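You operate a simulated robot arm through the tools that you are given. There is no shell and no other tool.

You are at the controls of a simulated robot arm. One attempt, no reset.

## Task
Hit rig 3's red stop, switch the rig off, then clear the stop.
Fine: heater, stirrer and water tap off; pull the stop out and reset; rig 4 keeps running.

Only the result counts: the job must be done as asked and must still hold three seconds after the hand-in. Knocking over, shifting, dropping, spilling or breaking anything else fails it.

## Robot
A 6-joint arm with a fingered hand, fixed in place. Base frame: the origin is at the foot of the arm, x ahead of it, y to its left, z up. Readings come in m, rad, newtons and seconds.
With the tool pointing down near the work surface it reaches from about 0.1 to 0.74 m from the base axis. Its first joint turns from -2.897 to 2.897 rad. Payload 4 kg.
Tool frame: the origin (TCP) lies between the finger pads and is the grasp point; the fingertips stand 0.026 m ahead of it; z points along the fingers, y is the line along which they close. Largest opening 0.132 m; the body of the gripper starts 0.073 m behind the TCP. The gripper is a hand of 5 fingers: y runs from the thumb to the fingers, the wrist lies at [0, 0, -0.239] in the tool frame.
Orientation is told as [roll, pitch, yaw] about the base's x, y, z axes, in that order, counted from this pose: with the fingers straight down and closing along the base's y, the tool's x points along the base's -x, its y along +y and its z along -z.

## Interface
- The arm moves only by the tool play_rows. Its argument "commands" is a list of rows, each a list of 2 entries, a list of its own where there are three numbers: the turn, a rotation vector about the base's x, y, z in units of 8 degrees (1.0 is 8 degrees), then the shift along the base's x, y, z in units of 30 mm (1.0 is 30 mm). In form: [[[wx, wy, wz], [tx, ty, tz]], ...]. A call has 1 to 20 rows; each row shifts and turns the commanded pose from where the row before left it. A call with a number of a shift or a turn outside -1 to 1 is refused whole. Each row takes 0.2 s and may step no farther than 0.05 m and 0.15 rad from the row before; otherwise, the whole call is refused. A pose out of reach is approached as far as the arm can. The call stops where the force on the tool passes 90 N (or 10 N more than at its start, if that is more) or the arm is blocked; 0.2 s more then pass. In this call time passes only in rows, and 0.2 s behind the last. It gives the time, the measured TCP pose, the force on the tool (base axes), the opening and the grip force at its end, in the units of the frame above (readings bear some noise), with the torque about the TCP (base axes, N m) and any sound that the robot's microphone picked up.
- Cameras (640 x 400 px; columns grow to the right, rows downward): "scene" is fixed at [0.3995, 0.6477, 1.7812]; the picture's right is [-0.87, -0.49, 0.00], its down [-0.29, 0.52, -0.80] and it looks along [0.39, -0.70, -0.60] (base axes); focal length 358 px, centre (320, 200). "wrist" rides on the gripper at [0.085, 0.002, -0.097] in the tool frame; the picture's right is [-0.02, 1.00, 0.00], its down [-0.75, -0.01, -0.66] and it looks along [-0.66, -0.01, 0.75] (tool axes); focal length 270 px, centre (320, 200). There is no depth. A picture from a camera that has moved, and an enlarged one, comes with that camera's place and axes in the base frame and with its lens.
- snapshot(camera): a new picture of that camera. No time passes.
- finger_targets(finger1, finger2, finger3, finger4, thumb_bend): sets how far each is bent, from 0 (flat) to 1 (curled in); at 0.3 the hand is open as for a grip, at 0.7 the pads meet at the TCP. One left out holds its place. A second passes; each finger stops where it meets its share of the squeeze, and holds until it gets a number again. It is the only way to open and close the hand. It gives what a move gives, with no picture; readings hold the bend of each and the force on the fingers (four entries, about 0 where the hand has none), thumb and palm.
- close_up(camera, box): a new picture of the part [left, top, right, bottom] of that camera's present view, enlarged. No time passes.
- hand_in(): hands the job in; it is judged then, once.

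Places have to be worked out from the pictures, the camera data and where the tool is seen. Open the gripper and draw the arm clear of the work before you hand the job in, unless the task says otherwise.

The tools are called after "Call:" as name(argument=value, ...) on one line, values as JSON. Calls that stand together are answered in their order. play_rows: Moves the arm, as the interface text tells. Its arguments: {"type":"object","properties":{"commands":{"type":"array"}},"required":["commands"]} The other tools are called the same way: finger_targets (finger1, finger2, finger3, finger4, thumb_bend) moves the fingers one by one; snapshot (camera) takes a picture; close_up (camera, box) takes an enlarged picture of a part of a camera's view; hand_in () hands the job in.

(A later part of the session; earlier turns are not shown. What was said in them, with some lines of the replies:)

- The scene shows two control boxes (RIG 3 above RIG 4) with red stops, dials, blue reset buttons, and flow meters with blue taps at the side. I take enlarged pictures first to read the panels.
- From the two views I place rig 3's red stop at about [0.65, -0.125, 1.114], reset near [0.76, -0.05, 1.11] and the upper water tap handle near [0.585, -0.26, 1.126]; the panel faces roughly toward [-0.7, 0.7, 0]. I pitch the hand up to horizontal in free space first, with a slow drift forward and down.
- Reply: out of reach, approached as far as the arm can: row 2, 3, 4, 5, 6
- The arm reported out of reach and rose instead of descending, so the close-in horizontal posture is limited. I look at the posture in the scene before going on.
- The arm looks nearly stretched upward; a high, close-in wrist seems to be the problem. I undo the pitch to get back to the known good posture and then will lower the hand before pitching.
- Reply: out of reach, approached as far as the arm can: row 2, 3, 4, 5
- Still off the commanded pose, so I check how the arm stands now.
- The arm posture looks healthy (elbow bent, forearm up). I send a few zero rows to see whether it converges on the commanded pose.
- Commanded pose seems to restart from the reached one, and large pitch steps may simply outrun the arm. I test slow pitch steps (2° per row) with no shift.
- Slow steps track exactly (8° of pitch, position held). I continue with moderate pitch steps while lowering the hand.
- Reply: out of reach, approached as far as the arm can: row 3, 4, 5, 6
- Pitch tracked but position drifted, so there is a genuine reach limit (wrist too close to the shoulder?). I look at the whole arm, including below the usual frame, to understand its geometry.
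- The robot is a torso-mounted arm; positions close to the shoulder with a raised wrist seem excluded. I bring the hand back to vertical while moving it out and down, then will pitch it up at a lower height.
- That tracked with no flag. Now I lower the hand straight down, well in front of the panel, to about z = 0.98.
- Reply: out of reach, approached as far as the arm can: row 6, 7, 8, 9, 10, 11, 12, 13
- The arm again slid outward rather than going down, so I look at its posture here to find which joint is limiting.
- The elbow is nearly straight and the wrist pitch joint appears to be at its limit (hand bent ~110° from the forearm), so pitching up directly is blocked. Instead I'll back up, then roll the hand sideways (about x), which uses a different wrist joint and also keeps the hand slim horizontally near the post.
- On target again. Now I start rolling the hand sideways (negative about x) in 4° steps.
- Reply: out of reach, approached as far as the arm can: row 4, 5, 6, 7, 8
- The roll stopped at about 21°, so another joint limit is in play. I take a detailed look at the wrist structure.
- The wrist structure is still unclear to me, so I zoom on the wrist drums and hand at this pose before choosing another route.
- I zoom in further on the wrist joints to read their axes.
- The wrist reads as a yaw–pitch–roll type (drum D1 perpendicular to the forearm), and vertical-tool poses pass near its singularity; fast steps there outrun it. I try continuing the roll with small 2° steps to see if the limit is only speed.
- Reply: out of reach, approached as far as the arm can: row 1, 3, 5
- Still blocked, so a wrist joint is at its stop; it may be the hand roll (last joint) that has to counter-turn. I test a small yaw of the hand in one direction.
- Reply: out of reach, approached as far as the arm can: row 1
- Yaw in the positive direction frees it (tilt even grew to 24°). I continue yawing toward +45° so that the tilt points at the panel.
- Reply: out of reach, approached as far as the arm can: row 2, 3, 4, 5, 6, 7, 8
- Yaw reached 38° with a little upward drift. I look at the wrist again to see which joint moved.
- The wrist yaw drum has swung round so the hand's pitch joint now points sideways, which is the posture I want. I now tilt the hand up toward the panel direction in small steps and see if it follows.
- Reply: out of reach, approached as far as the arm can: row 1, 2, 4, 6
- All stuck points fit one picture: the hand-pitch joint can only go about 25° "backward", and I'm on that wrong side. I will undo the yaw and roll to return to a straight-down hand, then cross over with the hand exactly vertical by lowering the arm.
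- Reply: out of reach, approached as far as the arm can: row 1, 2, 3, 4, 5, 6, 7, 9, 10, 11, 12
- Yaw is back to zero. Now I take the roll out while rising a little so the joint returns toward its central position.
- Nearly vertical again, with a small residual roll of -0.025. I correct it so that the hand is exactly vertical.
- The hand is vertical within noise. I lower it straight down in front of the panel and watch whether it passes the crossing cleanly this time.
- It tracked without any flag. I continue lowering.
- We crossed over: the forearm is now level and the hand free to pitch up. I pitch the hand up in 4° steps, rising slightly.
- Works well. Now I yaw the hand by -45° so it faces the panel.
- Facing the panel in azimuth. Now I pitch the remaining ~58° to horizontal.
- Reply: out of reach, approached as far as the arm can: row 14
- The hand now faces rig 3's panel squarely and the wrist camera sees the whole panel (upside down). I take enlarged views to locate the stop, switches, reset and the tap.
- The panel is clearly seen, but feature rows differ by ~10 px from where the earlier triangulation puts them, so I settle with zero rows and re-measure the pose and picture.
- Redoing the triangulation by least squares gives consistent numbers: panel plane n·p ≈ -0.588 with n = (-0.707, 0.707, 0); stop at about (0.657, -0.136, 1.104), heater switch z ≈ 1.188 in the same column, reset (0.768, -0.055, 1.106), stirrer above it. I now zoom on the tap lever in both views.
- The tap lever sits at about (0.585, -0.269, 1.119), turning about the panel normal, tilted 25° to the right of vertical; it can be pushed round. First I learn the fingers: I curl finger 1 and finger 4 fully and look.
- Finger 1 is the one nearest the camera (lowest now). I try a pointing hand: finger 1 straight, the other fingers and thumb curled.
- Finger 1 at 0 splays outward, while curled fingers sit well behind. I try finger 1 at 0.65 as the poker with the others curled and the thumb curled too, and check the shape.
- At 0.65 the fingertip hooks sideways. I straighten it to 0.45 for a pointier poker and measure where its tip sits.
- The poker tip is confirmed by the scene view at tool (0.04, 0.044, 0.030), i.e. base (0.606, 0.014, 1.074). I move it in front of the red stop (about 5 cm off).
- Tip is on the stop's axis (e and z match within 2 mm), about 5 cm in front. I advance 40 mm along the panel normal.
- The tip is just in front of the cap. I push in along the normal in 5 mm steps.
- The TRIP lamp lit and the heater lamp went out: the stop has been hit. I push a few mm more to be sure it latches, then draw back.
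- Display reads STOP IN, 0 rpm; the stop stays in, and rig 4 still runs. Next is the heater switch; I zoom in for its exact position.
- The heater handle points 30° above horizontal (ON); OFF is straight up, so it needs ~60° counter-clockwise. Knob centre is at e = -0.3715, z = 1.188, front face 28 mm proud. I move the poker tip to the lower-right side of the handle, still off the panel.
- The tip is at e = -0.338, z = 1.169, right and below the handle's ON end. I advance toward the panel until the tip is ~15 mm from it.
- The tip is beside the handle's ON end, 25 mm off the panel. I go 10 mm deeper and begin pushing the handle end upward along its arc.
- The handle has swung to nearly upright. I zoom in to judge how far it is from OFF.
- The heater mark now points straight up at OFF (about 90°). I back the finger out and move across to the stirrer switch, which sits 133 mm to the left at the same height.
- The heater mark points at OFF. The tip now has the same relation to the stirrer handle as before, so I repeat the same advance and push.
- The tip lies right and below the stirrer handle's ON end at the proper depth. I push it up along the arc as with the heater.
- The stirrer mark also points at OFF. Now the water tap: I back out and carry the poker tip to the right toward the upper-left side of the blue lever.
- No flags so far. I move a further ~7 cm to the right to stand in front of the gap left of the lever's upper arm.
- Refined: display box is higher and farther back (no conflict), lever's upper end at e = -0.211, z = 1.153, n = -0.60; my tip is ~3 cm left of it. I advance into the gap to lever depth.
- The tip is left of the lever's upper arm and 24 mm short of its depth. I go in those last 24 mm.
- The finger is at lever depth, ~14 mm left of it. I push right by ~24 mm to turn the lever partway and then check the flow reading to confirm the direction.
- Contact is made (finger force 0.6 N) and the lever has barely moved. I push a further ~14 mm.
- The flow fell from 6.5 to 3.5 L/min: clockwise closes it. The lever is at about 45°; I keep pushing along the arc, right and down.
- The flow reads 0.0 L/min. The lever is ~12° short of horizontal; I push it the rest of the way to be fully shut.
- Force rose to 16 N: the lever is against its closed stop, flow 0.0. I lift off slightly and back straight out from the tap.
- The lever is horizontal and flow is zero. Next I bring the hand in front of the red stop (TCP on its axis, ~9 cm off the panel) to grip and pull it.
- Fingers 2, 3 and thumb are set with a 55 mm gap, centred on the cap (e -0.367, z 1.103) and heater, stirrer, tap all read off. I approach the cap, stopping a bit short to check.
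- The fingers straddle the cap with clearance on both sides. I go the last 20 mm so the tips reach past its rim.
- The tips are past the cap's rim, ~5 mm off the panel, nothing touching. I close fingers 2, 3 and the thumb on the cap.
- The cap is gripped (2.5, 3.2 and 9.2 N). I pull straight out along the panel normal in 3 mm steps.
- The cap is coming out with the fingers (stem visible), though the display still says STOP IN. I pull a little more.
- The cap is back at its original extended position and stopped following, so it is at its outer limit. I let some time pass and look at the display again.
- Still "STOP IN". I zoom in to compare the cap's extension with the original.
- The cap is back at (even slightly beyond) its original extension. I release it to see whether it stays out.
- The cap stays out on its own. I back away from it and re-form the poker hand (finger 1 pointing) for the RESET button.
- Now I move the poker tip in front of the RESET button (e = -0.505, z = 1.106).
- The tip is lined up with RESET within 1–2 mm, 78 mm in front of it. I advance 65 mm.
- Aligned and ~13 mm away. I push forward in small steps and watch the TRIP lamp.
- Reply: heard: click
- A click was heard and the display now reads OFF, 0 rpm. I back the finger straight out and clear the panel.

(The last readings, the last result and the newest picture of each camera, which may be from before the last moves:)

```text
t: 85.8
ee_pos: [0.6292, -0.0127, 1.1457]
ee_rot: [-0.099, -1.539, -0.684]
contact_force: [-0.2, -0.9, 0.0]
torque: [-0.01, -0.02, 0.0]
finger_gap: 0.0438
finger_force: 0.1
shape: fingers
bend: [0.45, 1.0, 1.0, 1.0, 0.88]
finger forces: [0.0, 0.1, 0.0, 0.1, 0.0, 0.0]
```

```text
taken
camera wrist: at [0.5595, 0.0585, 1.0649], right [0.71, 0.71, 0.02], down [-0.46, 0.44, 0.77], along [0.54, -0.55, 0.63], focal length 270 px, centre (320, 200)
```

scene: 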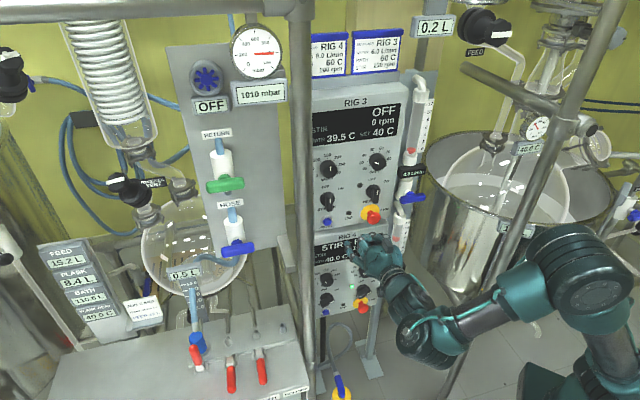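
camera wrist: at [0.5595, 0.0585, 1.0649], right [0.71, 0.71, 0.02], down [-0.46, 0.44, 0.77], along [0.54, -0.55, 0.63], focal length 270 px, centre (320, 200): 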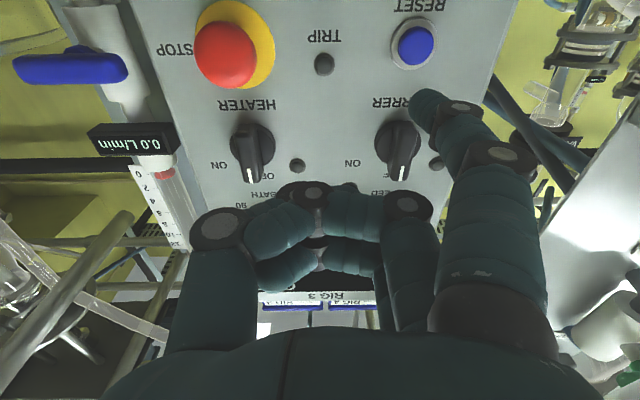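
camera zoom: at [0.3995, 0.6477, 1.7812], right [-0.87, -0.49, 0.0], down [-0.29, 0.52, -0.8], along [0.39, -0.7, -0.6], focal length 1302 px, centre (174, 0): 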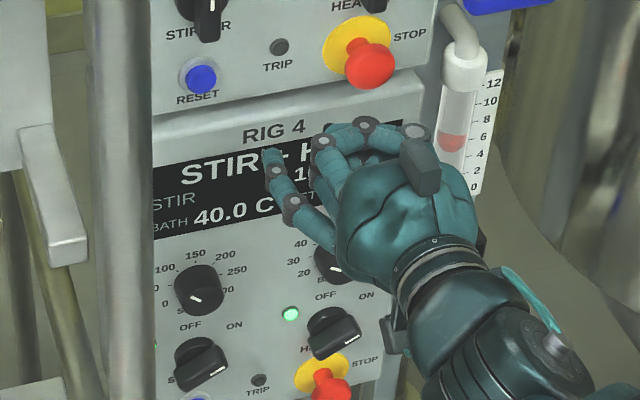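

TRIP lamp is out, rig 3 shows OFF with 0.0 L/min, and rig 4 still shows STIR + HEAT. I draw the arm farther back from the work and open the hand.

Call:
play_rows(commands=[[[0, 0, 0], [-0.35, 0.1, 0]], [[0, 0, 0], [-0.35, 0.1, 0]], [[0, 0, 0], [-0.35, 0.1, 0]], [[0, 0, 0], [-0.35, 0.1, 0]], [[0, 0, 0], [-0.35, 0.1, 0]], [[0, 0, 0], [-0.35, 0.1, 0]], [[0, 0, 0], [-0.35, 0.1, 0]], [[0, 0, 0], [-0.35, 0.1, 0]]])

Call:
finger_targets(finger1=0.3, finger2=0.3, finger3=0.3, finger4=0.3, thumb_bend=0.3)

Call:
snapshot(camera="scene")

Call:
close_up(camera="scene", box=[290, 200, 430, 310])

Call:
snapshot(camera="wrist")

```text
t: 87.6
ee_pos: [0.5542, 0.0025, 1.1499]
ee_rot: [-0.08, -1.527, -0.7]
contact_force: [-0.1, -0.4, 0.3]
torque: [0.04, -0.02, 0.02]
finger_gap: 0.0438
finger_force: 0.2
shape: fingers
bend: [0.45, 1.0, 1.0, 1.0, 0.88]
finger forces: [0.0, 0.0, 0.0, 0.1, 0.0, 0.0]
out of reach, approached as far as the arm can: row 7, 8
```

```text
t: 88.6
ee_pos: [0.5544, 0.002, 1.15]
ee_rot: [-0.074, -1.527, -0.704]
contact_force: [-0.2, 0.2, 0.2]
torque: [0.01, -0.03, 0.02]
finger_gap: 0.1384
finger_force: 0.1
shape: fingers
bend: [0.3, 0.3, 0.3, 0.3, 0.3]
finger forces: [0.0, 0.0, 0.0, 0.1, 0.0, 0.0]
```

```text
taken
```

scene: 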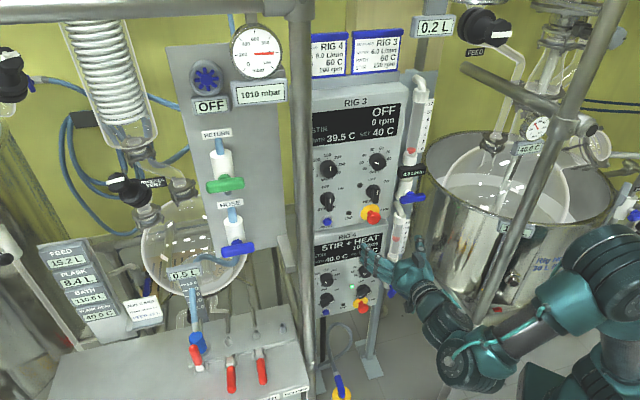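

```text
3.64 times, centred on (360, 255) of scene
camera zoom: at [0.3995, 0.6477, 1.7812], right [-0.87, -0.49, 0.0], down [-0.29, 0.52, -0.8], along [0.39, -0.7, -0.6], focal length 1302 px, centre (174, 0)
```

zoom: 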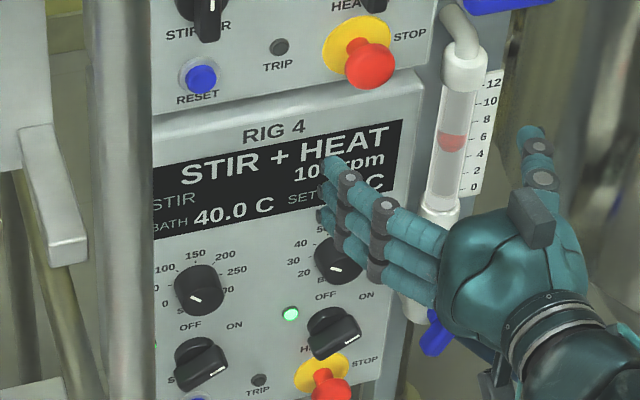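

```text
taken
camera wrist: at [0.4842, 0.0728, 1.0695], right [0.7, 0.71, 0.02], down [-0.45, 0.43, 0.78], along [0.55, -0.56, 0.62], focal length 270 px, centre (320, 200)
```

wrist: 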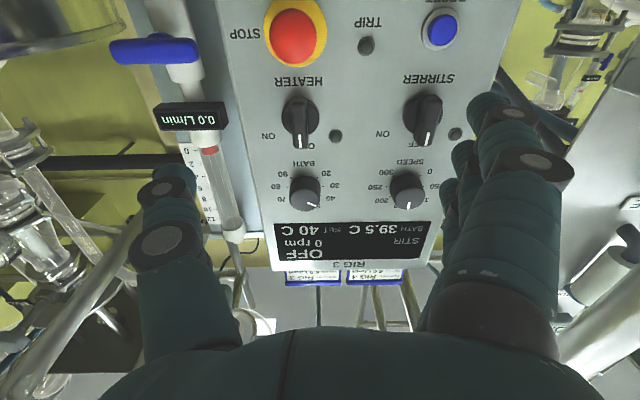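

Everything checks out: rig 3 shows OFF with heater, stirrer and tap off. The stop is out, TRIP is dark, and rig 4 still runs STIR + HEAT with water flowing. The hand is open and about 17 cm clear of the panel, so I hand in.

Call:
hand_in()

```text
The job is handed in.
```

Rig 3 is stopped, switched off and cleared, and rig 4 kept running throughout. I've handed the job in, but no verdict came back.

- **Stop:** I pressed the red stop until it latched; the TRIP lamp lit and the display read STOP IN. After the switch-off I pulled it back out, and it stays out.
- **Heater and stirrer:** both switches point at OFF.
- **Water tap:** the lever is turned to its closed end stop and the flow reads 0.0 L/min.
- **Reset:** I pressed RESET and heard a click. The TRIP lamp went out, and the display reads OFF, 0 rpm.
- **Rig 4:** at my last look it still showed STIR + HEAT, with its bath at 40.0 C and water flowing.

I left rig 3's SPEED and BATH dials as they were. I saw nothing else moved or knocked. The hand is open and about 17 cm clear of the panel.
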